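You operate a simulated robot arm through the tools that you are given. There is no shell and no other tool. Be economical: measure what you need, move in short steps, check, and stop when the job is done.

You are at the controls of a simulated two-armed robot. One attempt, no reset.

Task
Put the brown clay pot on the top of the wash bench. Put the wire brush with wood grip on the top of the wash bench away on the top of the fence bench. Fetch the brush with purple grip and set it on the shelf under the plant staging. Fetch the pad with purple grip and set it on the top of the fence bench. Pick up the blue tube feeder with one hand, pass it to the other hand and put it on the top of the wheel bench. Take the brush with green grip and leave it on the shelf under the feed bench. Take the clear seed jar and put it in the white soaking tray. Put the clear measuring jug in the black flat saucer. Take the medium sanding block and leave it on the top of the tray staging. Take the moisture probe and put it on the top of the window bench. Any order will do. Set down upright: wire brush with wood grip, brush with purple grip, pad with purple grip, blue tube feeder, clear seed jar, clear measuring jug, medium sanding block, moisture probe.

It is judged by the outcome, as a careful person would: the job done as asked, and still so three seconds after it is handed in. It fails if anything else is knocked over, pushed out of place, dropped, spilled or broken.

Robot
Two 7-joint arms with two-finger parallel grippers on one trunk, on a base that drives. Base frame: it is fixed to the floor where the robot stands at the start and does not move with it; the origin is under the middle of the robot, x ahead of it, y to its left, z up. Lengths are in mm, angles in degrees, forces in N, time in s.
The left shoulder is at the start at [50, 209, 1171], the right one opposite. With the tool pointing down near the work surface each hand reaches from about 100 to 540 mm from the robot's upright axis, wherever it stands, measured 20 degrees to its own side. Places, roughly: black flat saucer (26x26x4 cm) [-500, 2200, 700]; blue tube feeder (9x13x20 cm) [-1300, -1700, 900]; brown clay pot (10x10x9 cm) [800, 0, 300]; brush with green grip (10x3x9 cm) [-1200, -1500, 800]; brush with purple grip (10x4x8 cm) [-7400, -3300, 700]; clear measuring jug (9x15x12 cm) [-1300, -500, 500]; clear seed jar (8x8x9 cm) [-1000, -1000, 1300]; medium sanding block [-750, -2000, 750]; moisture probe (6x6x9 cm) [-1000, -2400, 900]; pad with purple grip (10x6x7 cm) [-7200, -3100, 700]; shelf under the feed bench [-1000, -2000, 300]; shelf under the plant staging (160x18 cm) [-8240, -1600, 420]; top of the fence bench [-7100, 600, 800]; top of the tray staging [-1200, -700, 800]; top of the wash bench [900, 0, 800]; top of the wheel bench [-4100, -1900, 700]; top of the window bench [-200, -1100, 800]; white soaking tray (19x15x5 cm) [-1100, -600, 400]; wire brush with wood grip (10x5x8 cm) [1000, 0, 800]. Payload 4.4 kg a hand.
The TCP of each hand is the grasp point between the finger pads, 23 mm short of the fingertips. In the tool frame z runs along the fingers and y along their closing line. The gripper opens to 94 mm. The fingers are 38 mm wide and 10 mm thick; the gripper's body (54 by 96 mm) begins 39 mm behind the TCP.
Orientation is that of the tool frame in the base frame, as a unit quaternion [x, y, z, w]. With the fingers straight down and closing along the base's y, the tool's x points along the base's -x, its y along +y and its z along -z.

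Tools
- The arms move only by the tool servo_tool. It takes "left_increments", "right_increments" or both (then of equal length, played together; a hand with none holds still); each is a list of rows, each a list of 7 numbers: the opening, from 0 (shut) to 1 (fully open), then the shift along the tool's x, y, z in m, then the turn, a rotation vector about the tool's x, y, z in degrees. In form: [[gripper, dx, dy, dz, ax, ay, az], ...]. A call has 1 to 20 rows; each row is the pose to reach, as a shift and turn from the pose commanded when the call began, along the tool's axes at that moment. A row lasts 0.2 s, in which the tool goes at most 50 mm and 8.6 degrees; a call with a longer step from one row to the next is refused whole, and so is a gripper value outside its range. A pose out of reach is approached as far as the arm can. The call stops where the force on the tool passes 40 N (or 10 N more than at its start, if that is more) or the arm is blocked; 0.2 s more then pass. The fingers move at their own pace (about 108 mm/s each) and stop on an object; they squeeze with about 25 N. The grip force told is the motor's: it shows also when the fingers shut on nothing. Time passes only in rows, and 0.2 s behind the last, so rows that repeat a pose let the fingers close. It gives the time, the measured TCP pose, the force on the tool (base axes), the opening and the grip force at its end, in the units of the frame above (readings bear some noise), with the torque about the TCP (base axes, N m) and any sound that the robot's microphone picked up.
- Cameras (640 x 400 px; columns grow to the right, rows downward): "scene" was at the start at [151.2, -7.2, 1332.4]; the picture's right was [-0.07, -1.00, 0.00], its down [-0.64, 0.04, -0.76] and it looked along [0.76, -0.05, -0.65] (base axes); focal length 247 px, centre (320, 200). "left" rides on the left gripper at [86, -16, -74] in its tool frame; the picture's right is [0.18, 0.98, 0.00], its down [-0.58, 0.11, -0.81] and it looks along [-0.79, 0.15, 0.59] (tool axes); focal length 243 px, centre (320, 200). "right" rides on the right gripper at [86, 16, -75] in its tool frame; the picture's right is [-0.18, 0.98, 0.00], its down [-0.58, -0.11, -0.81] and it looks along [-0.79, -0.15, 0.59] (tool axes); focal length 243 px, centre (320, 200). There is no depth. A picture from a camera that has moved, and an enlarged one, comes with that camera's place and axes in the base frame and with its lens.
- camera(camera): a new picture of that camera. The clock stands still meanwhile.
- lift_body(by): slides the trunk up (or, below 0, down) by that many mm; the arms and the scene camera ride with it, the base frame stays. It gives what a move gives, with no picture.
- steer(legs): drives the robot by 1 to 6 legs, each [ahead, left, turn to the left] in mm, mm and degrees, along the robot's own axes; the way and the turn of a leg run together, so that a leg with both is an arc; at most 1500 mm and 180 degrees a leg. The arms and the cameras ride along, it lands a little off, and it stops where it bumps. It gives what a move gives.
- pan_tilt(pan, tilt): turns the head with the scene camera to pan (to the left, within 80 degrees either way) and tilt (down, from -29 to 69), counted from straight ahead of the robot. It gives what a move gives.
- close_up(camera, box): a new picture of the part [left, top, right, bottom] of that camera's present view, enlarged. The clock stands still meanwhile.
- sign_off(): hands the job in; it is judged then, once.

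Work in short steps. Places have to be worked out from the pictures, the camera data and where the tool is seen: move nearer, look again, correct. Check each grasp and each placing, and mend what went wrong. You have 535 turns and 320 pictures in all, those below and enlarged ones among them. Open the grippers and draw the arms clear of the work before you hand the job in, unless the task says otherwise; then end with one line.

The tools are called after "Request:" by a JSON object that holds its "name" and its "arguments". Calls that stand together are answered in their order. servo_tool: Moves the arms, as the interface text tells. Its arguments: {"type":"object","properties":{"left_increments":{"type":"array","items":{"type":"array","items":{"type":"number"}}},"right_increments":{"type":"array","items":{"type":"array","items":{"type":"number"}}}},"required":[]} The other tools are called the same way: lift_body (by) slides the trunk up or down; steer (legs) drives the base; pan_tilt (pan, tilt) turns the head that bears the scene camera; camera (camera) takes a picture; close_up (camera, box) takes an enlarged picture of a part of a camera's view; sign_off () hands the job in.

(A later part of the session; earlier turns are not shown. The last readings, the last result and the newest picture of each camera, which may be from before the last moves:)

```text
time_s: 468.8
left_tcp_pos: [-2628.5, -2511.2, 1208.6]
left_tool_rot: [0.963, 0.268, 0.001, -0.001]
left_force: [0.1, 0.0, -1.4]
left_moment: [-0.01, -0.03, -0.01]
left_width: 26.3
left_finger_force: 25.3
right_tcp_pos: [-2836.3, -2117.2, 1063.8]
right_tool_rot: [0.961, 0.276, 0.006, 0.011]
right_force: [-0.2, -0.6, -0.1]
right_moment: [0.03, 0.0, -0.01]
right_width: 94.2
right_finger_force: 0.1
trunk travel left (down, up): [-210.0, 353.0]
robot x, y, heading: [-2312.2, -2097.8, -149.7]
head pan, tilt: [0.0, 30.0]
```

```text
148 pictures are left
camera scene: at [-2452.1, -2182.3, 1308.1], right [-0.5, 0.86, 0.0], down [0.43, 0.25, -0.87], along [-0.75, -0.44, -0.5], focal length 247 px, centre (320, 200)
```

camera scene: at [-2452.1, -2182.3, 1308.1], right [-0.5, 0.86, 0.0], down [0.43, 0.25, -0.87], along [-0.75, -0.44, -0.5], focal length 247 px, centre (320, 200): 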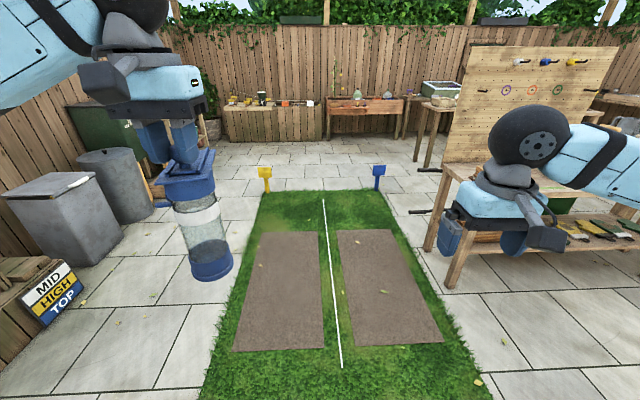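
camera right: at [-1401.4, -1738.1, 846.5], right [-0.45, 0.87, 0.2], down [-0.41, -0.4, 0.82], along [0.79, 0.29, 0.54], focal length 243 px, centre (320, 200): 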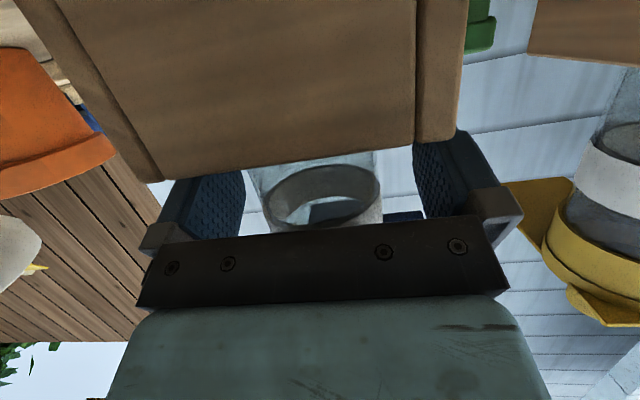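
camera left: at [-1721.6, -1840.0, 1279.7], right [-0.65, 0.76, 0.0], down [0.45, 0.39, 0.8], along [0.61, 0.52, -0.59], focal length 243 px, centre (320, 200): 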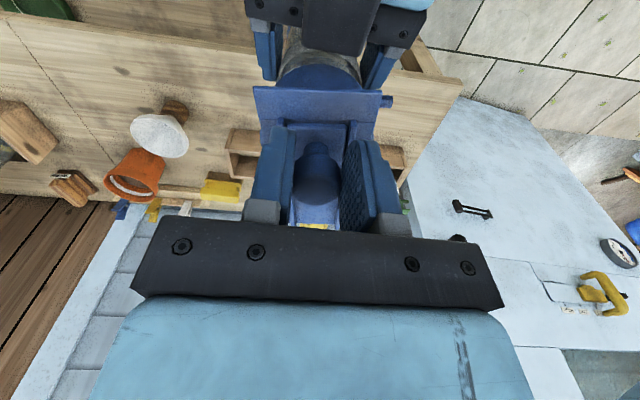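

I strafe right 1200 toward the wheel bench and move 550 ahead, then look.

Request:
{"name": "steer", "arguments": {"legs": [[0, -1200, 0], [550, 0, 0]]}}

Request:
{"name": "pan_tilt", "arguments": {"pan": 10, "tilt": 38}}

Request:
{"name": "camera", "arguments": {"camera": "scene"}}

```text
time_s: 482.6
left_tcp_pos: [-3736.5, -1717.4, 1208.0]
left_tool_rot: [0.965, 0.261, 0.002, -0.002]
left_force: [0.4, -0.5, -1.1]
left_moment: [0.0, 0.0, 0.0]
left_width: 25.9
left_finger_force: 24.5
right_tcp_pos: [-3936.8, -1320.7, 1062.4]
right_tool_rot: [0.963, 0.268, 0.005, 0.011]
right_force: [-0.2, 0.2, -0.4]
right_moment: [-0.03, 0.02, 0.0]
right_width: 94.1
right_finger_force: 0.0
trunk travel left (down, up): [-210.0, 353.0]
robot x, y, heading: [-3416.0, -1315.7, -150.7]
head pan, tilt: [0.0, 30.0]
```

```text
time_s: 483.3
left_tcp_pos: [-3735.8, -1717.4, 1208.8]
left_tool_rot: [0.965, 0.261, 0.001, -0.001]
left_force: [-0.1, -0.3, -1.7]
left_moment: [0.01, -0.04, 0.02]
left_width: 25.8
left_finger_force: 24.4
right_tcp_pos: [-3935.8, -1320.9, 1063.3]
right_tool_rot: [0.963, 0.268, 0.004, 0.011]
right_force: [-0.7, 0.4, 0.8]
right_moment: [0.02, 0.0, -0.01]
right_width: 93.9
right_finger_force: 0.0
trunk travel left (down, up): [-210.0, 353.0]
robot x, y, heading: [-3415.5, -1316.3, -150.7]
head pan, tilt: [10.0, 38.0]
```

```text
147 pictures are left
camera scene: at [-3541.5, -1403.2, 1295.7], right [-0.63, 0.77, 0.0], down [0.48, 0.39, -0.79], along [-0.61, -0.5, -0.62], focal length 247 px, centre (320, 200)
```

scene: 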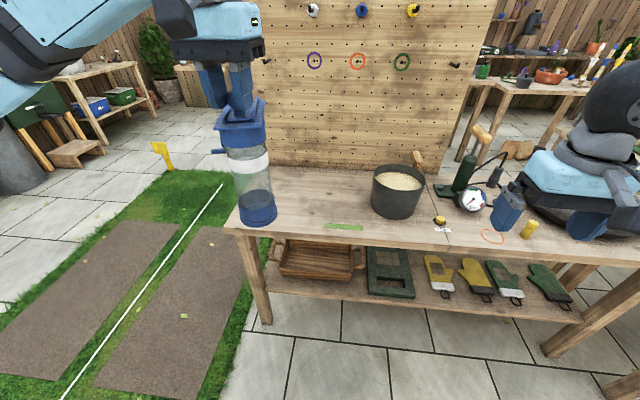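

The wheel bench's left end is free. I drive 280 ahead and lower the feeder toward [-4023, -1910].

Request:
{"name": "steer", "arguments": {"legs": [[280, 0, 0]]}}

Request:
{"name": "servo_tool", "arguments": {"left_increments": [[0, -0.03, 0, 0.03, 0, 0, 0], [0, -0.06, 0, 0.06, 0, 0, 0], [0, -0.075, 0, 0.1, 0, 0, 0], [0, -0.075, 0, 0.145, 0, 0, 0], [0, -0.075, 0, 0.19, 0, 0, 0], [0, -0.075, 0, 0.22, 0, 0, 0]]}}

Request:
{"name": "camera", "arguments": {"camera": "scene"}}

```text
time_s: 485.3
left_tcp_pos: [-3984.8, -1857.7, 1209.1]
left_tool_rot: [0.966, 0.26, 0.001, -0.001]
left_force: [-0.2, 0.0, -1.6]
left_moment: [0.03, -0.03, -0.01]
left_width: 26.0
left_finger_force: 24.6
right_tcp_pos: [-4186.6, -1461.3, 1062.6]
right_tool_rot: [0.964, 0.267, 0.004, 0.012]
right_force: [-0.7, 0.5, -0.1]
right_moment: [-0.01, -0.02, 0.02]
right_width: 94.1
right_finger_force: 0.1
trunk travel left (down, up): [-210.0, 353.0]
robot x, y, heading: [-3664.6, -1456.1, -150.7]
head pan, tilt: [10.0, 38.0]
```

```text
time_s: 486.7
left_tcp_pos: [-4049.3, -1895.9, 988.8]
left_tool_rot: [0.966, 0.26, 0.001, -0.002]
left_force: [-0.8, 0.2, -1.2]
left_moment: [0.01, -0.03, 0.0]
left_width: 25.8
left_finger_force: 24.7
right_tcp_pos: [-4187.6, -1460.9, 1062.4]
right_tool_rot: [0.963, 0.268, 0.005, 0.011]
right_force: [-1.0, 0.8, 0.3]
right_moment: [-0.01, 0.01, -0.01]
right_width: 93.9
right_finger_force: 0.0
trunk travel left (down, up): [-210.0, 353.0]
robot x, y, heading: [-3666.9, -1454.4, -150.8]
head pan, tilt: [10.0, 38.0]
```

```text
146 pictures are left
camera scene: at [-3791.2, -1543.4, 1295.7], right [-0.63, 0.77, 0.0], down [0.48, 0.39, -0.79], along [-0.61, -0.5, -0.62], focal length 247 px, centre (320, 200)
```

scene: 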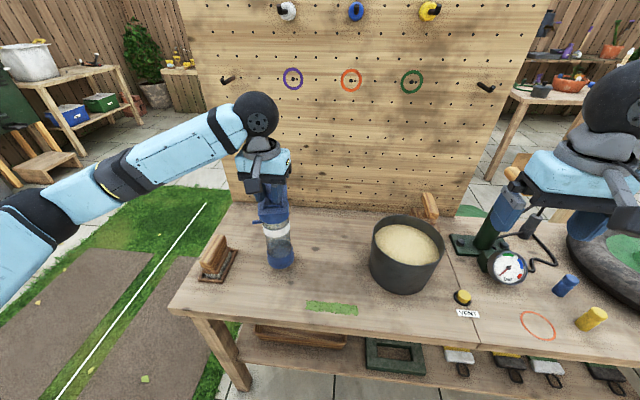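

Space is clear (brush tray to the left, pan to the right). I lower until contact.

Request:
{"name": "servo_tool", "arguments": {"left_increments": [[0, 0, 0, 0.03, 0, 0, 0], [0, 0, 0, 0.045, 0, 0, 0], [0, 0, 0, 0.053, 0, 0, 0], [0, 0, 0, 0.06, 0, 0, 0], [0, 0, 0, 0.067, 0, 0, 0], [0, 0, 0, 0.074, 0, 0, 0], [0, 0, 0, 0.081, 0, 0, 0], [0, 0, 0, 0.088, 0, 0, 0]]}}

Request:
{"name": "close_up", "arguments": {"camera": "scene", "box": [170, 110, 410, 310]}}

```text
time_s: 487.6
left_tcp_pos: [-4049.8, -1894.8, 940.2]
left_tool_rot: [0.966, 0.259, -0.003, 0.0]
left_force: [5.8, 2.2, 15.5]
left_moment: [0.01, -0.84, 0.07]
left_width: 26.1
left_finger_force: 24.4
right_tcp_pos: [-4185.0, -1460.7, 1062.5]
right_tool_rot: [0.963, 0.268, 0.004, 0.012]
right_force: [-0.4, 0.6, -0.4]
right_moment: [-0.03, 0.05, -0.02]
right_width: 93.9
right_finger_force: 0.1
trunk travel left (down, up): [-210.0, 353.0]
robot x, y, heading: [-3666.2, -1453.2, -150.8]
head pan, tilt: [10.0, 38.0]
stopped in row 4 (left hand): the force on the tool passed its limit at 45 N (the readings are from after the stop); the commanded pose is now the measured one
```

```text
2.00 times, centred on (290, 210) of scene
camera zoom: at [-3789.8, -1541.8, 1295.8], right [-0.63, 0.77, 0.0], down [0.48, 0.39, -0.79], along [-0.61, -0.5, -0.61], focal length 494 px, centre (380, 180)
```

zoom: 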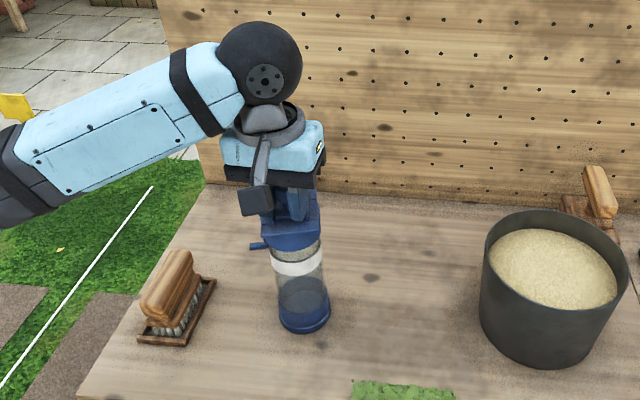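

Contact at z=940, tilt only ~4°. I release; it settles on its base.

Request:
{"name": "servo_tool", "arguments": {"left_increments": [[0.2, 0, 0, 0, 0, 0, 0], [0.4, 0, 0, 0, 0, 0, 0], [0.6, 0, 0, 0, 0, 0, 0]]}}

Request:
{"name": "close_up", "arguments": {"camera": "scene", "box": [170, 110, 410, 310]}}

```text
time_s: 488.4
left_tcp_pos: [-4049.3, -1896.3, 939.6]
left_tool_rot: [0.966, 0.26, -0.003, -0.002]
left_force: [1.2, 0.3, 20.8]
left_moment: [0.51, 0.29, 0.01]
left_width: 56.3
left_finger_force: 0.1
right_tcp_pos: [-4184.6, -1460.3, 1063.4]
right_tool_rot: [0.963, 0.268, 0.004, 0.012]
right_force: [0.4, 0.0, 0.8]
right_moment: [-0.04, -0.02, 0.01]
right_width: 94.1
right_finger_force: 0.1
trunk travel left (down, up): [-210.0, 353.0]
robot x, y, heading: [-3665.8, -1452.3, -151.0]
head pan, tilt: [10.0, 38.0]
```

```text
2.00 times, centred on (290, 210) of scene
camera zoom: at [-3789.5, -1541.8, 1296.1], right [-0.63, 0.77, 0.0], down [0.48, 0.39, -0.79], along [-0.61, -0.5, -0.61], focal length 494 px, centre (380, 180)
```

zoom: 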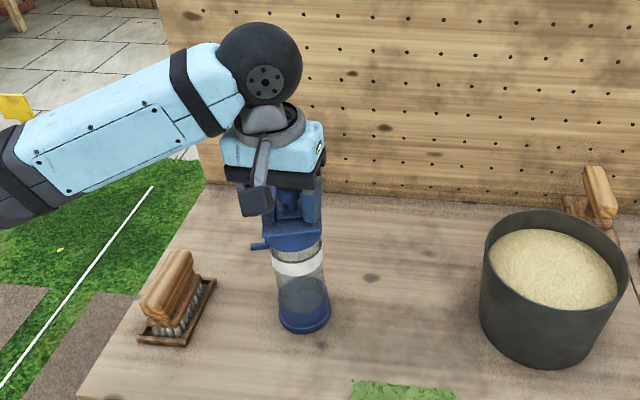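

Released; fingertips rest on its roof. I rise straight up.

Request:
{"name": "servo_tool", "arguments": {"left_increments": [[0.6, 0, 0, -0.01, 0, 0, 0], [0.65, 0, 0, -0.03, 0, 0, 0], [0.65, 0, 0, -0.07, 0, 0, 0], [0.65, 0, 0, -0.12, 0, 0, 0], [0.65, 0, 0, -0.17, 0, 0, 0], [0.65, 0, 0, -0.22, 0, 0, 0]]}}

Request:
{"name": "steer", "arguments": {"legs": [[-250, 0, 0]]}}

Request:
{"name": "camera", "arguments": {"camera": "scene"}}

```text
time_s: 489.8
left_tcp_pos: [-4051.5, -1893.4, 1156.6]
left_tool_rot: [0.966, 0.26, -0.002, -0.001]
left_force: [0.6, -0.7, 1.2]
left_moment: [-0.01, 0.02, 0.05]
left_width: 61.0
left_finger_force: 0.0
right_tcp_pos: [-4185.6, -1458.7, 1063.8]
right_tool_rot: [0.964, 0.267, 0.004, 0.011]
right_force: [-0.8, -0.5, 0.2]
right_moment: [-0.01, 0.02, -0.04]
right_width: 94.1
right_finger_force: 0.1
trunk travel left (down, up): [-210.0, 353.0]
robot x, y, heading: [-3662.7, -1454.7, -150.9]
head pan, tilt: [10.0, 38.0]
```

```text
time_s: 491.6
left_tcp_pos: [-3836.6, -1771.0, 1156.0]
left_tool_rot: [0.966, 0.258, -0.002, -0.002]
left_force: [-0.2, 0.0, 0.6]
left_moment: [-0.02, 0.01, 0.03]
left_width: 61.0
left_finger_force: 0.0
right_tcp_pos: [-3968.5, -1338.0, 1062.3]
right_tool_rot: [0.964, 0.265, 0.006, 0.011]
right_force: [-0.7, 0.0, 0.3]
right_moment: [0.02, 0.0, 0.0]
right_width: 93.8
right_finger_force: 0.0
trunk travel left (down, up): [-210.0, 353.0]
robot x, y, heading: [-3445.0, -1329.1, -150.9]
head pan, tilt: [10.0, 38.0]
```

```text
143 pictures are left
camera scene: at [-3574.1, -1421.4, 1295.8], right [-0.63, 0.78, 0.0], down [0.48, 0.39, -0.79], along [-0.61, -0.5, -0.62], focal length 247 px, centre (320, 200)
```

scene: 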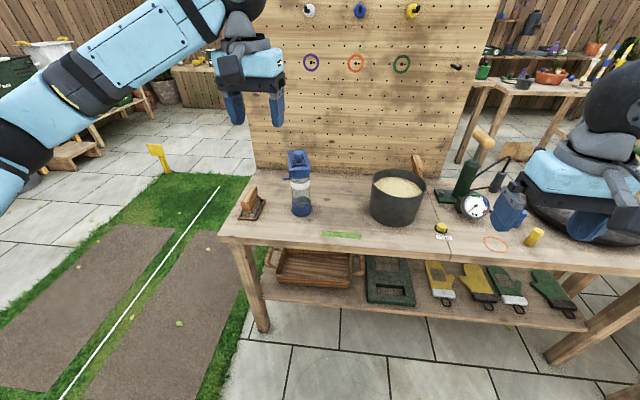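

Feeder stands upright on the wheel bench. Next the green brush: back to the feed bench. I back off, turn around and strafe to l≈−565.

Request:
{"name": "steer", "arguments": {"legs": [[-200, 0, 0], [0, 0, -90], [0, 0, -90], [0, -1150, 0], [600, 0, 0]]}}

Request:
{"name": "pan_tilt", "arguments": {"pan": 0, "tilt": 30}}

Request:
{"name": "camera", "arguments": {"camera": "scene"}}

```text
time_s: 513.9
left_tcp_pos: [-1786.9, -1522.7, 1156.1]
left_tool_rot: [-0.258, 0.966, -0.002, 0.002]
left_force: [-0.2, -0.9, -0.7]
left_moment: [-0.01, 0.03, -0.01]
left_width: 61.5
left_finger_force: 0.2
right_tcp_pos: [-1654.1, -1956.9, 1063.0]
right_tool_rot: [-0.266, 0.964, 0.011, -0.004]
right_force: [-0.1, 0.8, 0.0]
right_moment: [-0.05, 0.02, -0.01]
right_width: 94.1
right_finger_force: 0.0
trunk travel left (down, up): [-210.0, 353.0]
robot x, y, heading: [-2177.4, -1963.8, 29.0]
head pan, tilt: [10.0, 38.0]
```

```text
time_s: 514.7
left_tcp_pos: [-1788.4, -1523.8, 1156.2]
left_tool_rot: [-0.258, 0.966, -0.001, 0.002]
left_force: [0.6, 0.7, 0.2]
left_moment: [0.0, -0.02, -0.06]
left_width: 60.9
left_finger_force: 0.0
right_tcp_pos: [-1654.9, -1958.1, 1061.3]
right_tool_rot: [-0.267, 0.964, 0.012, -0.005]
right_force: [-0.2, -0.3, -0.6]
right_moment: [-0.04, 0.0, 0.02]
right_width: 93.9
right_finger_force: 0.0
trunk travel left (down, up): [-210.0, 353.0]
robot x, y, heading: [-2178.9, -1956.6, 29.1]
head pan, tilt: [0.0, 30.0]
```

```text
142 pictures are left
camera scene: at [-2039.2, -1887.0, 1308.0], right [0.49, -0.87, 0.0], down [-0.44, -0.24, -0.87], along [0.76, 0.42, -0.5], focal length 247 px, centre (320, 200)
```

scene: 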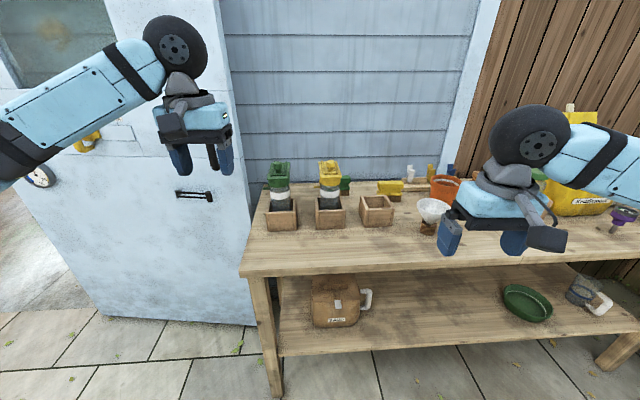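

I raise the trunk 100, drive 330 ahead, then bring the right hand (yawed 88°) high above the green brush at ≈[-1241, -1552].

Request:
{"name": "lift_body", "arguments": {"by": 100}}

Request:
{"name": "steer", "arguments": {"legs": [[320, 0, 0]]}}

Request:
{"name": "servo_tool", "arguments": {"right_increments": [[1, -0.02, 0.013, 0, 0, 0, 8], [1, -0.042, 0.026, 0, 0, 0, 16], [1, -0.064, 0.04, 0, 0, 0, 24], [1, -0.086, 0.053, 0, 0, 0, 32], [1, -0.107, 0.066, 0, 0, 0, 40], [1, -0.128, 0.08, 0.01, 0, 0, 48], [1, -0.15, 0.093, 0.02, 0, 0, 56], [1, -0.171, 0.106, 0.03, 0, 0, 64], [1, -0.193, 0.12, 0.04, 0, 0, 72], [1, -0.214, 0.133, 0.05, 0, 0, 80], [1, -0.235, 0.146, 0.06, 0, 0, 88]]}}

Request:
{"name": "camera", "arguments": {"camera": "right"}}

Request:
{"name": "camera", "arguments": {"camera": "scene"}}

```text
time_s: 516.0
left_tcp_pos: [-1788.4, -1523.0, 1255.7]
left_tool_rot: [-0.258, 0.966, -0.001, 0.001]
left_force: [0.2, 0.4, 0.2]
left_moment: [0.03, 0.01, 0.04]
left_width: 61.3
left_finger_force: 0.0
right_tcp_pos: [-1653.9, -1956.9, 1162.5]
right_tool_rot: [-0.267, 0.964, 0.011, -0.005]
right_force: [-0.1, 0.1, -0.1]
right_moment: [0.01, 0.0, -0.01]
right_width: 94.0
right_finger_force: 0.1
trunk travel left (down, up): [-310.0, 253.0]
robot x, y, heading: [-2176.4, -1958.2, 29.0]
head pan, tilt: [0.0, 30.0]
```

```text
time_s: 518.1
left_tcp_pos: [-1508.8, -1369.1, 1256.7]
left_tool_rot: [-0.257, 0.966, -0.001, 0.001]
left_force: [-0.5, 0.0, -0.3]
left_moment: [-0.01, 0.01, 0.04]
left_width: 61.0
left_finger_force: 0.0
right_tcp_pos: [-1373.9, -1804.0, 1162.2]
right_tool_rot: [-0.265, 0.964, 0.013, -0.004]
right_force: [0.6, 0.4, -0.4]
right_moment: [0.01, 0.02, 0.0]
right_width: 93.8
right_finger_force: 0.1
trunk travel left (down, up): [-310.0, 253.0]
robot x, y, heading: [-1898.7, -1811.7, 29.2]
head pan, tilt: [0.0, 30.0]
```

```text
time_s: 520.5
left_tcp_pos: [-1508.1, -1369.3, 1255.6]
left_tool_rot: [-0.257, 0.966, -0.002, 0.002]
left_force: [0.8, 0.0, -0.1]
left_moment: [0.01, 0.03, 0.0]
left_width: 61.2
left_finger_force: 0.0
right_tcp_pos: [-1249.6, -1555.1, 1105.1]
right_tool_rot: [0.481, 0.877, 0.003, -0.011]
right_force: [-0.2, -0.9, 0.6]
right_moment: [0.01, 0.01, 0.03]
right_width: 93.7
right_finger_force: 0.1
trunk travel left (down, up): [-310.0, 253.0]
robot x, y, heading: [-1900.6, -1808.7, 28.9]
head pan, tilt: [0.0, 30.0]
```

```text
141 pictures are left
camera right: at [-1279.9, -1474.2, 1179.7], right [0.93, 0.38, -0.01], down [0.23, -0.56, 0.79], along [0.29, -0.74, -0.61], focal length 243 px, centre (320, 200)
```

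right: 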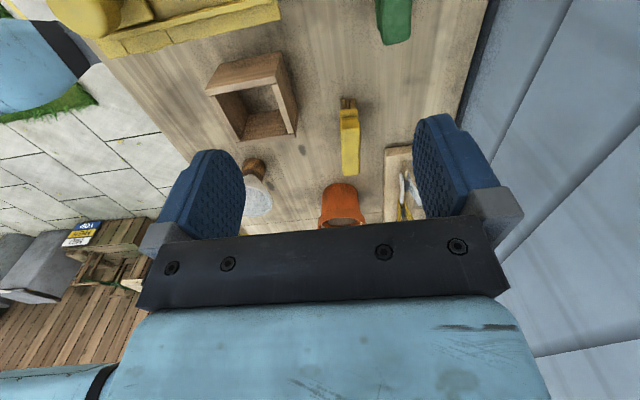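

```text
140 pictures are left
camera scene: at [-1760.4, -1731.8, 1407.9], right [0.48, -0.88, 0.0], down [-0.44, -0.24, -0.87], along [0.76, 0.42, -0.5], focal length 247 px, centre (320, 200)
```

scene: 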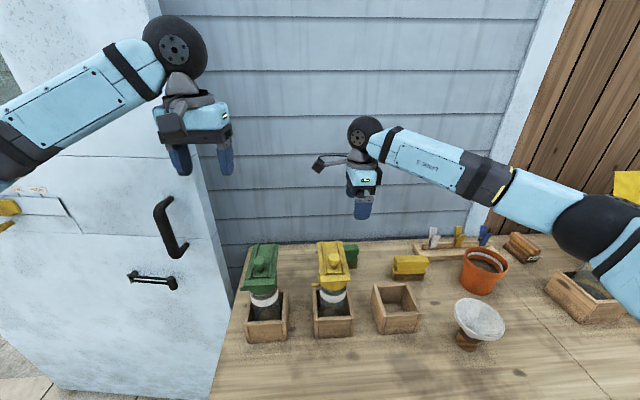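

Both cameras now place the brush deeper: grasp point ≈[-1192, -1512]. I drive 35 ahead and move the hand over it, down to z≈935.

Request:
{"name": "steer", "arguments": {"legs": [[35, 0, 0]]}}

Request:
{"name": "servo_tool", "arguments": {"right_increments": [[1, 0.002, 0.018, 0.02, 0, 0, 0], [1, 0.005, 0.037, 0.05, 0, 0, 0], [1, 0.005, 0.037, 0.095, 0, 0, 0], [1, 0.005, 0.037, 0.14, 0, 0, 0], [1, 0.005, 0.037, 0.17, 0, 0, 0]]}}

Request:
{"name": "camera", "arguments": {"camera": "right"}}

Request:
{"name": "close_up", "arguments": {"camera": "scene", "box": [240, 150, 480, 350]}}

```text
time_s: 521.4
left_tcp_pos: [-1484.7, -1355.7, 1254.5]
left_tool_rot: [-0.258, 0.966, -0.002, -0.001]
left_force: [1.2, 0.4, -0.9]
left_moment: [-0.09, 0.07, -0.03]
left_width: 61.0
left_finger_force: 0.1
right_tcp_pos: [-1225.7, -1543.9, 1100.7]
right_tool_rot: [0.478, 0.878, 0.003, -0.012]
right_force: [0.3, -0.4, -0.6]
right_moment: [-0.05, 0.04, -0.01]
right_width: 94.0
right_finger_force: 0.0
trunk travel left (down, up): [-310.0, 253.0]
robot x, y, heading: [-1877.3, -1795.9, 28.9]
head pan, tilt: [0.0, 30.0]
```

```text
time_s: 522.6
left_tcp_pos: [-1487.9, -1357.8, 1256.0]
left_tool_rot: [-0.258, 0.966, -0.002, 0.001]
left_force: [0.2, 1.1, 0.3]
left_moment: [-0.01, -0.02, -0.01]
left_width: 61.1
left_finger_force: 0.0
right_tcp_pos: [-1200.6, -1515.2, 930.3]
right_tool_rot: [0.479, 0.878, 0.005, -0.01]
right_force: [0.7, -0.1, 0.0]
right_moment: [0.01, -0.01, 0.0]
right_width: 94.1
right_finger_force: 0.1
trunk travel left (down, up): [-310.0, 253.0]
robot x, y, heading: [-1874.7, -1795.2, 28.8]
head pan, tilt: [0.0, 30.0]
```

```text
139 pictures are left
camera right: at [-1232.0, -1436.0, 1006.9], right [0.93, 0.38, -0.01], down [0.24, -0.56, 0.79], along [0.3, -0.74, -0.61], focal length 243 px, centre (320, 200)
```

right: 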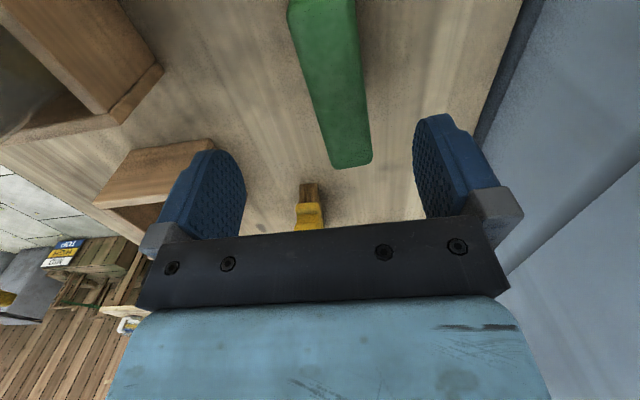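

```text
2.00 times, centred on (360, 250) of scene
camera zoom: at [-1739.1, -1721.6, 1408.1], right [0.48, -0.87, 0.0], down [-0.44, -0.24, -0.87], along [0.76, 0.42, -0.5], focal length 494 px, centre (240, 100)
```

zoom: 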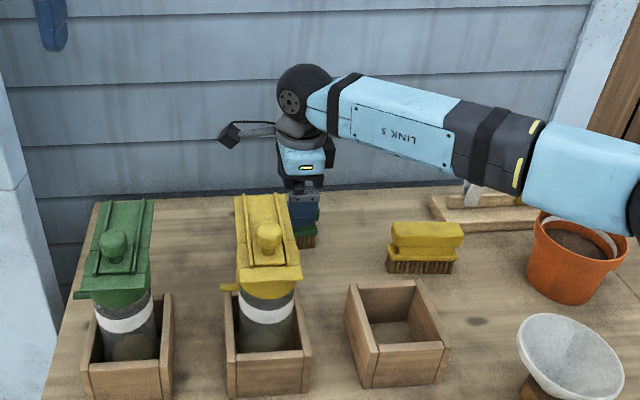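

Grip centre ≈[-1195, -1498]. I shift 13 mm toward the wall and descend to z≈871.

Request:
{"name": "servo_tool", "arguments": {"right_increments": [[1, 0.005, 0.013, 0.0, 0, 0, 0], [1, 0.005, 0.013, 0.03, 0, 0, 0], [1, 0.005, 0.013, 0.045, 0, 0, 0]]}}

Request:
{"name": "camera", "arguments": {"camera": "right"}}

```text
time_s: 523.4
left_tcp_pos: [-1486.9, -1357.3, 1255.9]
left_tool_rot: [-0.258, 0.966, -0.001, 0.001]
left_force: [1.0, -0.8, 0.7]
left_moment: [-0.02, 0.02, -0.01]
left_width: 61.1
left_finger_force: 0.0
right_tcp_pos: [-1193.7, -1504.8, 889.3]
right_tool_rot: [0.479, 0.878, 0.004, -0.012]
right_force: [-0.2, -0.2, -0.1]
right_moment: [0.04, -0.01, 0.0]
right_width: 93.8
right_finger_force: 0.1
trunk travel left (down, up): [-310.0, 253.0]
robot x, y, heading: [-1877.2, -1794.5, 29.1]
head pan, tilt: [0.0, 30.0]
```

```text
137 pictures are left
camera right: at [-1225.2, -1423.5, 965.0], right [0.93, 0.38, -0.01], down [0.24, -0.56, 0.79], along [0.29, -0.74, -0.61], focal length 243 px, centre (320, 200)
```

right: 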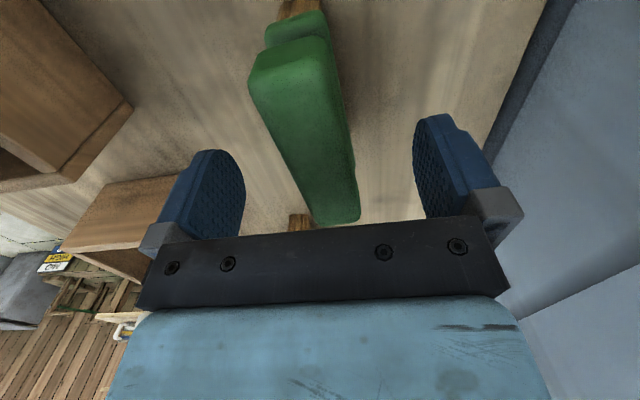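

Good. Down 20 mm and close.

Request:
{"name": "servo_tool", "arguments": {"right_increments": [[1, 0, 0, 0.02, 0, 0, 3], [0.4, 0, 0, 0.02, 0, 0, 3], [0, 0, 0, 0.02, 0, 0, 3], [0, 0, 0, 0.02, 0, 0, 3]]}}

Request:
{"name": "camera", "arguments": {"camera": "right"}}

```text
time_s: 524.4
left_tcp_pos: [-1487.4, -1357.1, 1257.2]
left_tool_rot: [-0.259, 0.966, -0.001, 0.001]
left_force: [0.1, -0.7, -0.2]
left_moment: [-0.03, 0.01, -0.02]
left_width: 61.2
left_finger_force: 0.0
right_tcp_pos: [-1196.0, -1504.0, 869.7]
right_tool_rot: [0.501, 0.865, 0.005, -0.012]
right_force: [0.1, -0.6, 0.8]
right_moment: [-0.05, -0.05, -0.03]
right_width: 29.6
right_finger_force: 24.9
trunk travel left (down, up): [-310.0, 253.0]
robot x, y, heading: [-1872.3, -1797.8, 28.8]
head pan, tilt: [0.0, 30.0]
```

```text
136 pictures are left
camera right: at [-1221.8, -1421.7, 945.1], right [0.94, 0.33, -0.01], down [0.21, -0.57, 0.79], along [0.26, -0.75, -0.61], focal length 243 px, centre (320, 200)
```

right: 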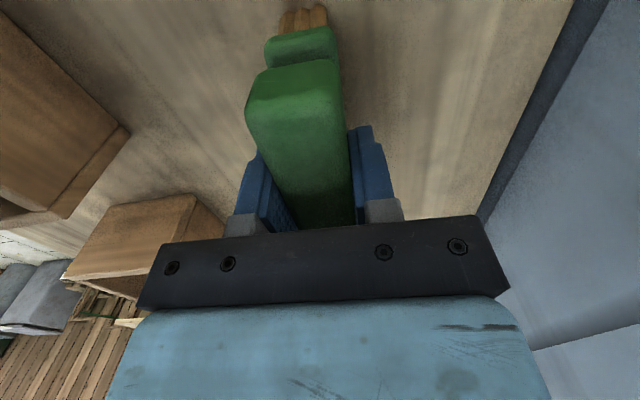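

Gripped. I lift 260 mm (above the feeders) and back off 500.

Request:
{"name": "servo_tool", "arguments": {"right_increments": [[0, 0, 0, -0.03, 0, 0, 0], [0, 0, 0, -0.07, 0, 0, 0], [0, 0, 0, -0.115, 0, 0, 0], [0, 0, 0, -0.16, 0, 0, 0], [0, 0, 0, -0.205, 0, 0, 0], [0, 0, 0, -0.25, 0, 0, 0], [0, 0, 0, -0.27, 0, 0, 0]]}}

Request:
{"name": "steer", "arguments": {"legs": [[-450, 0, 0]]}}

Request:
{"name": "camera", "arguments": {"camera": "scene"}}

```text
time_s: 526.0
left_tcp_pos: [-1487.3, -1357.4, 1256.2]
left_tool_rot: [-0.258, 0.966, -0.001, 0.001]
left_force: [0.5, -0.2, 0.3]
left_moment: [-0.03, 0.0, 0.01]
left_width: 61.3
left_finger_force: 0.2
right_tcp_pos: [-1190.0, -1508.5, 1140.5]
right_tool_rot: [0.501, 0.865, 0.005, -0.012]
right_force: [-0.1, -0.3, -1.4]
right_moment: [-0.01, -0.02, 0.01]
right_width: 29.8
right_finger_force: 25.0
trunk travel left (down, up): [-310.0, 253.0]
robot x, y, heading: [-1875.9, -1796.2, 28.9]
head pan, tilt: [0.0, 30.0]
```

```text
time_s: 528.7
left_tcp_pos: [-1884.7, -1576.3, 1255.5]
left_tool_rot: [-0.258, 0.966, -0.001, 0.001]
left_force: [0.1, -0.7, -0.9]
left_moment: [-0.01, 0.02, -0.01]
left_width: 61.1
left_finger_force: 0.0
right_tcp_pos: [-1586.4, -1728.1, 1139.0]
right_tool_rot: [0.501, 0.866, 0.005, -0.011]
right_force: [0.0, -0.1, -0.5]
right_moment: [0.02, -0.03, -0.01]
right_width: 29.9
right_finger_force: 24.7
trunk travel left (down, up): [-310.0, 253.0]
robot x, y, heading: [-2271.4, -2020.3, 28.8]
head pan, tilt: [0.0, 30.0]
```

```text
135 pictures are left
camera scene: at [-2135.5, -1941.1, 1408.0], right [0.49, -0.87, 0.0], down [-0.44, -0.24, -0.87], along [0.76, 0.42, -0.5], focal length 247 px, centre (320, 200)
```

scene: 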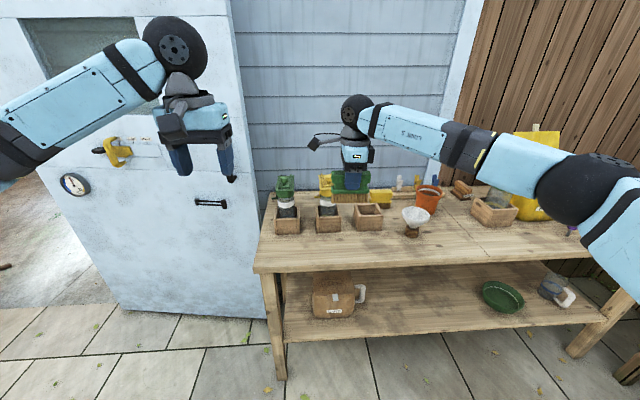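

The green brush is held. I undo the yaw, pull the hand in, shift right 240, and lower the trunk 300 for the low shelf.

Request:
{"name": "servo_tool", "arguments": {"right_increments": [[0, -0.009, -0.02, 0, 0, 0, -8], [0, -0.018, -0.04, 0, 0, 0, -16], [0, -0.027, -0.06, 0, 0, 0, -24], [0, -0.036, -0.08, 0, 0, 0, -32], [0, -0.045, -0.1, 0, 0, 0, -40], [0, -0.054, -0.12, 0, 0, 0, -48], [0, -0.063, -0.14, 0, 0, 0, -56], [0, -0.072, -0.16, 0, 0, 0, -64], [0, -0.081, -0.18, 0, 0, 0, -72], [0, -0.09, -0.2, 0, 0, 0, -80], [0, -0.1, -0.22, 0, 0, 0, -88], [0, -0.1, -0.22, 0, 0, 0, -91]]}}

Request:
{"name": "steer", "arguments": {"legs": [[0, -240, 1]]}}

Request:
{"name": "lift_body", "arguments": {"by": -300}}

Request:
{"name": "servo_tool", "arguments": {"right_increments": [[0, 0, 0, 0.04, 0, 0, 0], [0, 0, 0, 0.085, 0, -3, 0], [0, 0, 0, 0.13, 0, -6, 0], [0, 0, 0, 0.175, 0, -9, 0], [0, 0, 0, 0.22, 0, -12, 0], [0, 0, 0, 0.265, 0, -15, 0], [0, 0, 0, 0.31, 0, -18, 0], [0, 0, 0, 0.35, 0, -20, 0], [0, 0, 0, 0.39, 0, -22, 0], [0, 0, 0, 0.42, 0, -22, 0]]}}

Request:
{"name": "camera", "arguments": {"camera": "scene"}}

```text
time_s: 531.3
left_tcp_pos: [-1883.3, -1577.4, 1254.0]
left_tool_rot: [-0.257, 0.966, -0.001, 0.001]
left_force: [-0.1, 0.4, 0.4]
left_moment: [0.0, 0.03, 0.0]
left_width: 60.8
left_finger_force: 0.0
right_tcp_pos: [-1727.6, -1922.9, 1138.6]
right_tool_rot: [-0.267, 0.964, 0.011, -0.004]
right_force: [0.0, 0.7, -2.6]
right_moment: [-0.06, -0.02, -0.01]
right_width: 29.6
right_finger_force: 24.8
trunk travel left (down, up): [-310.0, 253.0]
robot x, y, heading: [-2270.0, -2018.6, 29.0]
head pan, tilt: [0.0, 30.0]
```

```text
time_s: 534.0
left_tcp_pos: [-1776.9, -1776.4, 1256.4]
left_tool_rot: [-0.268, 0.963, -0.002, 0.001]
left_force: [-0.1, -0.5, -0.9]
left_moment: [-0.01, 0.0, 0.05]
left_width: 61.2
left_finger_force: 0.1
right_tcp_pos: [-1611.4, -2118.6, 1139.2]
right_tool_rot: [-0.277, 0.961, 0.011, -0.005]
right_force: [0.1, -0.2, -1.6]
right_moment: [0.05, 0.04, 0.03]
right_width: 30.0
right_finger_force: 25.3
trunk travel left (down, up): [-310.0, 253.0]
robot x, y, heading: [-2155.0, -2223.2, 30.3]
head pan, tilt: [0.0, 30.0]
```

```text
time_s: 537.0
left_tcp_pos: [-1774.8, -1776.4, 956.6]
left_tool_rot: [-0.269, 0.963, -0.002, 0.001]
left_force: [0.2, -0.1, 0.0]
left_moment: [-0.03, 0.03, 0.01]
left_width: 61.0
left_finger_force: 0.0
right_tcp_pos: [-1611.9, -2119.2, 839.9]
right_tool_rot: [-0.277, 0.961, 0.011, -0.005]
right_force: [0.3, 0.0, -0.8]
right_moment: [0.01, -0.01, -0.02]
right_width: 30.0
right_finger_force: 24.3
trunk travel left (down, up): [-10.0, 553.0]
robot x, y, heading: [-2155.9, -2225.7, 30.5]
head pan, tilt: [0.0, 30.0]
```

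```text
time_s: 539.2
left_tcp_pos: [-1775.5, -1776.3, 956.4]
left_tool_rot: [-0.268, 0.963, -0.001, 0.001]
left_force: [-0.1, 0.0, 0.2]
left_moment: [0.04, 0.02, 0.01]
left_width: 61.1
left_finger_force: 0.0
right_tcp_pos: [-1618.3, -2111.2, 418.7]
right_tool_rot: [-0.268, 0.944, 0.064, 0.179]
right_force: [0.0, 0.5, -1.1]
right_moment: [-0.01, 0.0, -0.03]
right_width: 29.9
right_finger_force: 24.6
trunk travel left (down, up): [-10.0, 553.0]
robot x, y, heading: [-2153.1, -2224.7, 30.5]
head pan, tilt: [0.0, 30.0]
```

```text
134 pictures are left
camera scene: at [-2019.2, -2145.1, 1108.0], right [0.5, -0.86, 0.0], down [-0.43, -0.25, -0.87], along [0.75, 0.44, -0.5], focal length 247 px, centre (320, 200)
```

scene: 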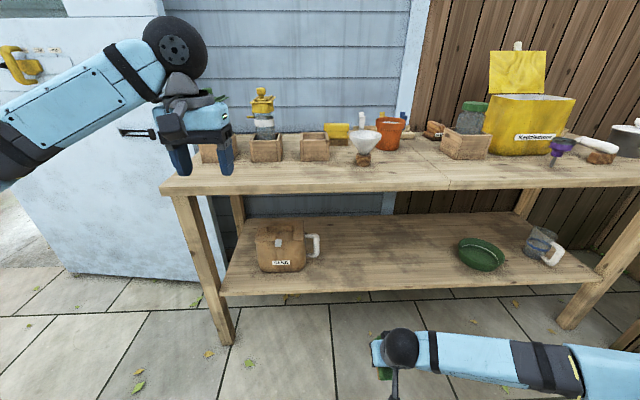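

Hand is at z=419 in front. I pull the left hand up/back, then drive 330 ahead so the brush goes over the shelf front.

Request:
{"name": "servo_tool", "arguments": {"left_increments": [[1, 0.02, 0, -0.04, 0, 0, 0], [1, 0.04, 0, -0.08, 0, 0, 0], [1, 0.06, 0, -0.12, 0, 0, 0], [1, 0.08, 0, -0.16, 0, 0, 0], [1, 0.1, 0, -0.2, 0, 0, 0]]}}

Request:
{"name": "steer", "arguments": {"legs": [[330, 0, 0]]}}

Request:
{"name": "camera", "arguments": {"camera": "right"}}

```text
time_s: 540.4
left_tcp_pos: [-1863.1, -1828.0, 1156.6]
left_tool_rot: [-0.269, 0.963, -0.001, 0.003]
left_force: [0.3, -0.6, 0.5]
left_moment: [0.01, -0.01, -0.03]
left_width: 94.1
left_finger_force: 0.2
right_tcp_pos: [-1618.3, -2111.6, 419.0]
right_tool_rot: [-0.269, 0.944, 0.064, 0.179]
right_force: [-0.6, -1.5, -2.5]
right_moment: [-0.02, 0.02, 0.0]
right_width: 29.9
right_finger_force: 25.0
trunk travel left (down, up): [-10.0, 553.0]
robot x, y, heading: [-2152.1, -2221.0, 30.3]
head pan, tilt: [0.0, 30.0]
```

```text
time_s: 542.6
left_tcp_pos: [-1577.6, -1659.5, 1156.1]
left_tool_rot: [-0.27, 0.963, -0.001, 0.001]
left_force: [0.6, 0.8, -0.1]
left_moment: [-0.01, -0.02, -0.01]
left_width: 94.1
left_finger_force: 0.0
right_tcp_pos: [-1331.1, -1941.6, 420.7]
right_tool_rot: [-0.27, 0.944, 0.065, 0.18]
right_force: [4.3, 4.0, 13.8]
right_moment: [0.03, -0.07, -0.01]
right_width: 29.9
right_finger_force: 24.9
trunk travel left (down, up): [-10.0, 553.0]
robot x, y, heading: [-1867.3, -2052.2, 30.5]
head pan, tilt: [0.0, 30.0]
```

```text
133 pictures are left
camera right: at [-1430.0, -1985.1, 457.6], right [-0.38, 0.92, 0.09], down [0.27, 0.01, 0.96], along [0.88, 0.39, -0.25], focal length 243 px, centre (320, 200)
```

right: 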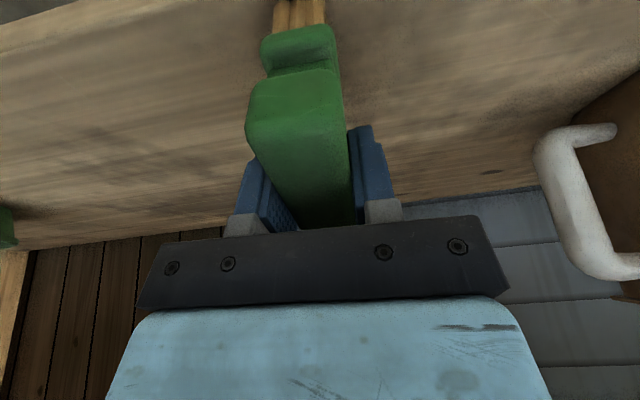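

There's 14 N upward: the bristles touch the shelf front, so the shelf is higher than thought. I raise 35 mm and go 100 mm further in.

Request:
{"name": "servo_tool", "arguments": {"right_increments": [[0, -0.013, 0, -0.032, 0, 0, 0], [0, -0.05, 0, -0.018, 0, 0, 0], [0, -0.085, 0, -0.003, 0, 0, 0], [0, -0.106, 0, 0.006, 0, 0, 0]]}}

Request:
{"name": "camera", "arguments": {"camera": "right"}}

Request:
{"name": "camera", "arguments": {"camera": "scene"}}

```text
time_s: 543.6
left_tcp_pos: [-1576.7, -1658.5, 1155.4]
left_tool_rot: [-0.271, 0.963, -0.001, 0.001]
left_force: [0.7, -0.4, 0.0]
left_moment: [0.02, -0.03, 0.0]
left_width: 93.9
left_finger_force: 0.0
right_tcp_pos: [-1247.3, -1888.0, 454.1]
right_tool_rot: [-0.27, 0.944, 0.064, 0.18]
right_force: [0.8, 0.6, -0.9]
right_moment: [-0.01, -0.03, 0.02]
right_width: 29.9
right_finger_force: 25.4
trunk travel left (down, up): [-10.0, 553.0]
robot x, y, heading: [-1868.2, -2053.3, 30.3]
head pan, tilt: [0.0, 30.0]
```

```text
132 pictures are left
camera right: at [-1344.5, -1932.5, 490.0], right [-0.38, 0.92, 0.09], down [0.27, 0.02, 0.96], along [0.88, 0.39, -0.26], focal length 243 px, centre (320, 200)
```

right: 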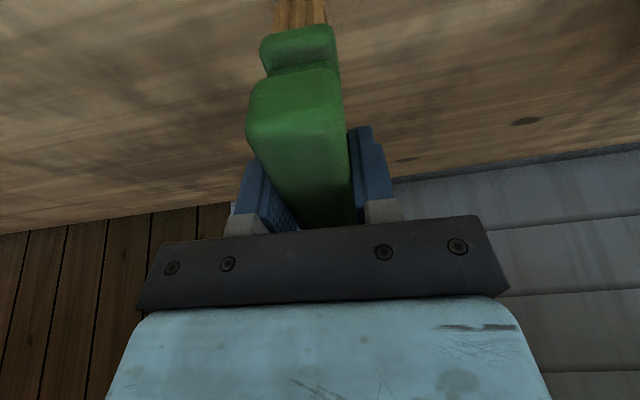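

```text
131 pictures are left
camera scene: at [-1732.9, -1976.5, 1108.0], right [0.51, -0.86, 0.0], down [-0.43, -0.25, -0.87], along [0.75, 0.44, -0.5], focal length 247 px, centre (320, 200)
```

scene: 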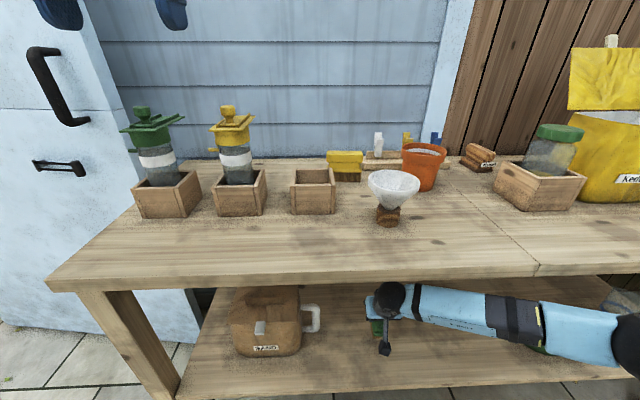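

In position. I level the hand (undo 22° pitch), then lower to contact.

Request:
{"name": "servo_tool", "arguments": {"right_increments": [[0, 0, 0, 0, 0, 8, 0], [0, 0, 0, 0, 0, 16, 0], [0, 0, 0, 0, 0, 22, 0]]}}

Request:
{"name": "servo_tool", "arguments": {"right_increments": [[0, 0, 0, 0.02, 0, 0, 0], [0, 0, 0, 0.028, 0, 0, 0], [0, 0, 0, 0.034, 0, 0, 0], [0, 0, 0, 0.04, 0, 0, 0], [0, 0, 0, 0.046, 0, 0, 0], [0, 0, 0, 0.052, 0, 0, 0], [0, 0, 0, 0.058, 0, 0, 0], [0, 0, 0, 0.064, 0, 0, 0]]}}

Request:
{"name": "camera", "arguments": {"camera": "right"}}

```text
time_s: 544.4
left_tcp_pos: [-1576.4, -1657.8, 1155.7]
left_tool_rot: [-0.271, 0.963, -0.002, 0.001]
left_force: [0.5, -1.0, 0.2]
left_moment: [-0.01, 0.02, 0.0]
left_width: 94.1
left_finger_force: 0.1
right_tcp_pos: [-1246.2, -1887.9, 453.8]
right_tool_rot: [-0.278, 0.96, 0.011, -0.005]
right_force: [-0.8, -0.6, -1.7]
right_moment: [0.06, -0.01, 0.0]
right_width: 29.5
right_finger_force: 24.6
trunk travel left (down, up): [-10.0, 553.0]
robot x, y, heading: [-1867.4, -2061.8, 30.4]
head pan, tilt: [0.0, 30.0]
```

```text
time_s: 545.9
left_tcp_pos: [-1578.4, -1659.4, 1157.3]
left_tool_rot: [-0.271, 0.963, -0.001, 0.003]
left_force: [0.1, 0.2, -0.3]
left_moment: [0.0, 0.0, 0.05]
left_width: 93.9
left_finger_force: 0.1
right_tcp_pos: [-1243.9, -1882.8, 406.1]
right_tool_rot: [-0.278, 0.96, 0.014, 0.0]
right_force: [-3.3, -1.8, 18.2]
right_moment: [-0.28, 0.0, 0.03]
right_width: 29.3
right_finger_force: 24.7
trunk travel left (down, up): [-10.0, 553.0]
robot x, y, heading: [-1865.7, -2054.0, 30.7]
head pan, tilt: [0.0, 30.0]
stopped in row 7 (right hand): the force on the tool passed its limit at 66 N (the readings are from after the stop); the commanded pose is now the measured one
```

```text
130 pictures are left
camera right: at [-1324.6, -1918.2, 481.2], right [-0.37, 0.93, 0.03], down [0.56, 0.2, 0.81], along [0.74, 0.31, -0.59], focal length 243 px, centre (320, 200)
```

right: 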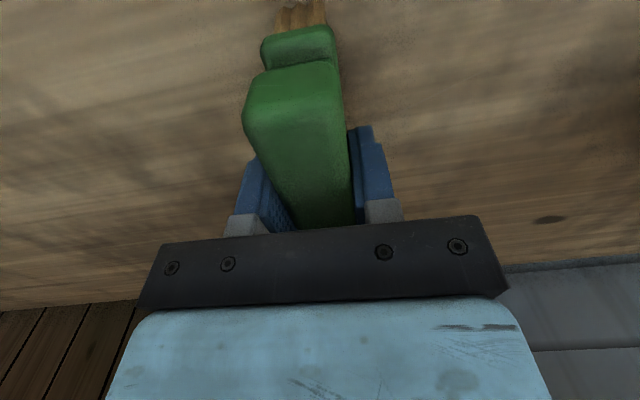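

Flat contact at z=406. Release and slide straight back.

Request:
{"name": "servo_tool", "arguments": {"right_increments": [[0.4, 0, 0, -0.002, 0, 0, 0], [0.75, 0, 0, -0.003, 0, 0, 0], [0.85, 0, 0, -0.006, 0, 0, 0], [0.85, 0.03, 0, -0.006, 0, 0, 0], [0.85, 0.07, 0, -0.006, 0, 0, 0], [0.85, 0.11, 0, -0.006, 0, 0, 0]]}}

Request:
{"name": "steer", "arguments": {"legs": [[-330, 0, 0]]}}

Request:
{"name": "camera", "arguments": {"camera": "scene"}}

```text
time_s: 547.3
left_tcp_pos: [-1576.4, -1658.5, 1155.7]
left_tool_rot: [-0.269, 0.963, -0.002, 0.001]
left_force: [-0.5, 0.6, 0.6]
left_moment: [-0.03, -0.01, -0.01]
left_width: 93.5
left_finger_force: 0.1
right_tcp_pos: [-1341.4, -1943.2, 409.9]
right_tool_rot: [-0.277, 0.961, 0.013, -0.003]
right_force: [0.2, 0.3, -0.1]
right_moment: [-0.01, 0.01, -0.02]
right_width: 80.1
right_finger_force: 0.0
trunk travel left (down, up): [-10.0, 553.0]
robot x, y, heading: [-1872.9, -2057.0, 30.5]
head pan, tilt: [0.0, 30.0]
```

```text
time_s: 549.5
left_tcp_pos: [-1858.3, -1823.6, 1155.2]
left_tool_rot: [-0.272, 0.962, -0.002, 0.001]
left_force: [0.0, 0.0, 0.7]
left_moment: [0.02, -0.02, -0.02]
left_width: 94.0
left_finger_force: 0.1
right_tcp_pos: [-1622.0, -2107.9, 410.2]
right_tool_rot: [-0.279, 0.96, 0.013, -0.002]
right_force: [-0.3, 0.1, -0.2]
right_moment: [-0.02, 0.0, 0.01]
right_width: 80.0
right_finger_force: 0.1
trunk travel left (down, up): [-10.0, 553.0]
robot x, y, heading: [-2147.8, -2222.7, 30.6]
head pan, tilt: [0.0, 30.0]
```

```text
129 pictures are left
camera scene: at [-2014.2, -2142.1, 1108.1], right [0.51, -0.86, 0.0], down [-0.43, -0.25, -0.87], along [0.75, 0.44, -0.5], focal length 247 px, centre (320, 200)
```

scene: 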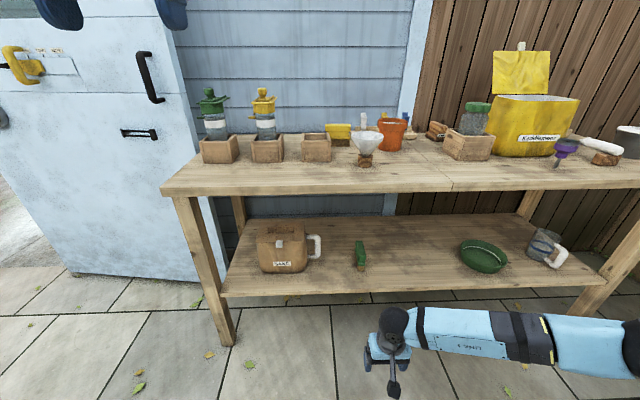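

Green brush done. Now the sanding block and the probe: zoom.

Request:
{"name": "close_up", "arguments": {"camera": "scene", "box": [400, 90, 640, 210]}}

```text
2.67 times, centred on (520, 150) of scene
camera zoom: at [-2014.2, -2142.1, 1108.1], right [0.51, -0.86, 0.0], down [-0.43, -0.25, -0.87], along [0.75, 0.44, -0.5], focal length 659 px, centre (-213, 333)
```

zoom: 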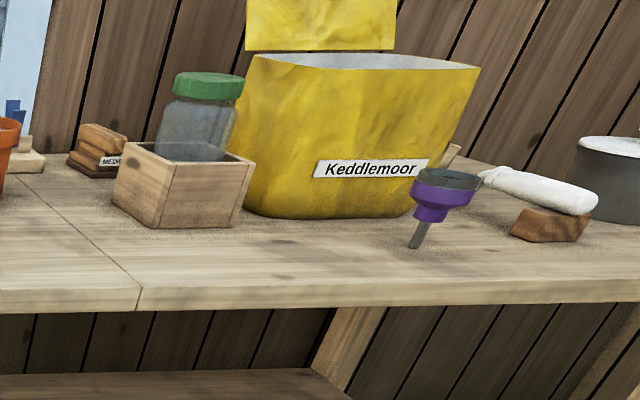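

Estimates: "MEDIUM" block at [-858, -2031, 845]; probe dial at [-992, -2413, 878], standing upright on its spike. I raise the hand and trunk and strafe right 600.

Request:
{"name": "servo_tool", "arguments": {"right_increments": [[1, 0, 0, -0.045, 0, 0, 0], [1, 0, 0, -0.09, 0, 0, 0], [1, 0, 0, -0.135, 0, 0, 0], [1, 0, 0, -0.18, 0, 0, 0], [1, 0, 0, -0.225, 0, 0, 0], [1, 0, 0, -0.27, 0, 0, 0], [1, 0, 0, -0.315, 0, 0, 0], [1, 0, 0, -0.36, 0, 0, 0], [1, 0, 0, -0.405, 0, 0, 0], [1, 0, 0, -0.45, 0, 0, 0]]}}

Request:
{"name": "lift_body", "arguments": {"by": 300}}

Request:
{"name": "steer", "arguments": {"legs": [[0, -600, 0]]}}

Request:
{"name": "pan_tilt", "arguments": {"pan": 0, "tilt": 38}}

Request:
{"name": "camera", "arguments": {"camera": "scene"}}

```text
time_s: 551.6
left_tcp_pos: [-1858.7, -1822.9, 1156.0]
left_tool_rot: [-0.271, 0.963, -0.001, 0.001]
left_force: [0.2, 0.2, -0.3]
left_moment: [-0.01, -0.02, -0.01]
left_width: 93.9
left_finger_force: 0.0
right_tcp_pos: [-1617.7, -2117.7, 859.2]
right_tool_rot: [-0.28, 0.96, 0.013, -0.002]
right_force: [0.3, -0.4, 0.1]
right_moment: [0.0, 0.02, -0.02]
right_width: 94.2
right_finger_force: 0.1
trunk travel left (down, up): [-10.0, 553.0]
robot x, y, heading: [-2147.0, -2221.0, 30.8]
head pan, tilt: [0.0, 30.0]
```

```text
time_s: 554.6
left_tcp_pos: [-1857.9, -1824.3, 1456.4]
left_tool_rot: [-0.272, 0.962, -0.001, 0.002]
left_force: [-0.2, -0.3, 0.6]
left_moment: [-0.01, -0.01, -0.01]
left_width: 93.9
left_finger_force: 0.0
right_tcp_pos: [-1616.4, -2118.7, 1158.3]
right_tool_rot: [-0.279, 0.96, 0.014, -0.003]
right_force: [0.8, 0.5, -0.9]
right_moment: [0.01, -0.01, 0.0]
right_width: 93.9
right_finger_force: 0.0
trunk travel left (down, up): [-310.0, 253.0]
robot x, y, heading: [-2145.0, -2221.6, 30.5]
head pan, tilt: [0.0, 30.0]
```

```text
time_s: 560.4
left_tcp_pos: [-1551.2, -2344.1, 1456.3]
left_tool_rot: [-0.269, 0.963, -0.002, 0.001]
left_force: [-0.8, -0.3, -0.3]
left_moment: [-0.01, 0.03, 0.01]
left_width: 93.9
left_finger_force: 0.0
right_tcp_pos: [-1311.6, -2640.0, 1157.5]
right_tool_rot: [-0.277, 0.961, 0.012, -0.003]
right_force: [0.0, 0.3, -0.1]
right_moment: [0.02, 0.01, 0.0]
right_width: 93.8
right_finger_force: 0.1
trunk travel left (down, up): [-310.0, 253.0]
robot x, y, heading: [-1842.0, -2741.7, 30.3]
head pan, tilt: [0.0, 30.0]
```

```text
time_s: 561.1
left_tcp_pos: [-1551.5, -2345.0, 1456.1]
left_tool_rot: [-0.269, 0.963, -0.001, 0.002]
left_force: [-0.3, 0.1, 0.3]
left_moment: [-0.02, 0.0, -0.01]
left_width: 93.8
left_finger_force: 0.1
right_tcp_pos: [-1310.2, -2640.9, 1158.4]
right_tool_rot: [-0.277, 0.961, 0.013, -0.003]
right_force: [1.0, -0.7, 0.6]
right_moment: [0.0, -0.01, 0.0]
right_width: 94.2
right_finger_force: 0.1
trunk travel left (down, up): [-310.0, 253.0]
robot x, y, heading: [-1845.5, -2744.1, 30.2]
head pan, tilt: [0.0, 38.0]
```

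```text
127 pictures are left
camera scene: at [-1711.9, -2663.9, 1395.7], right [0.5, -0.86, 0.0], down [-0.53, -0.31, -0.79], along [0.68, 0.4, -0.62], focal length 247 px, centre (320, 200)
```

scene: 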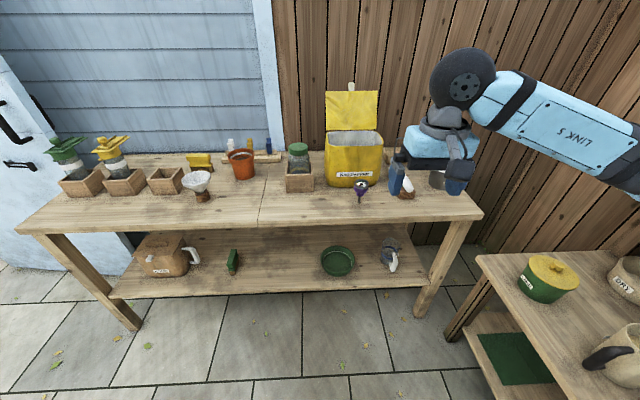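

Probe is 900 ahead, 143 right. Zoom on the probe and block.

Request:
{"name": "close_up", "arguments": {"camera": "scene", "box": [260, 130, 420, 230]}}

```text
4.00 times, centred on (340, 180) of scene
camera zoom: at [-1711.9, -2663.9, 1395.7], right [0.5, -0.86, 0.0], down [-0.53, -0.31, -0.79], along [0.68, 0.4, -0.62], focal length 988 px, centre (240, 280)
```

zoom: 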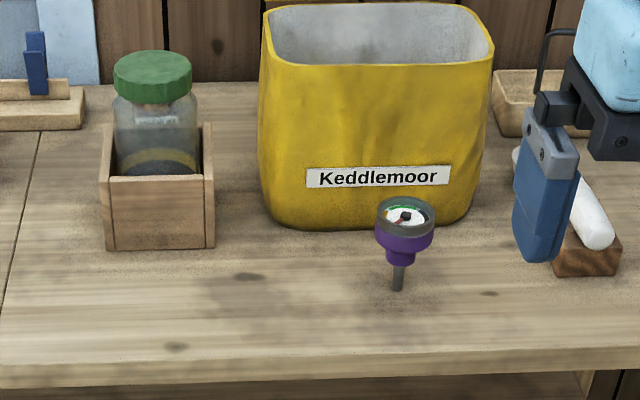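

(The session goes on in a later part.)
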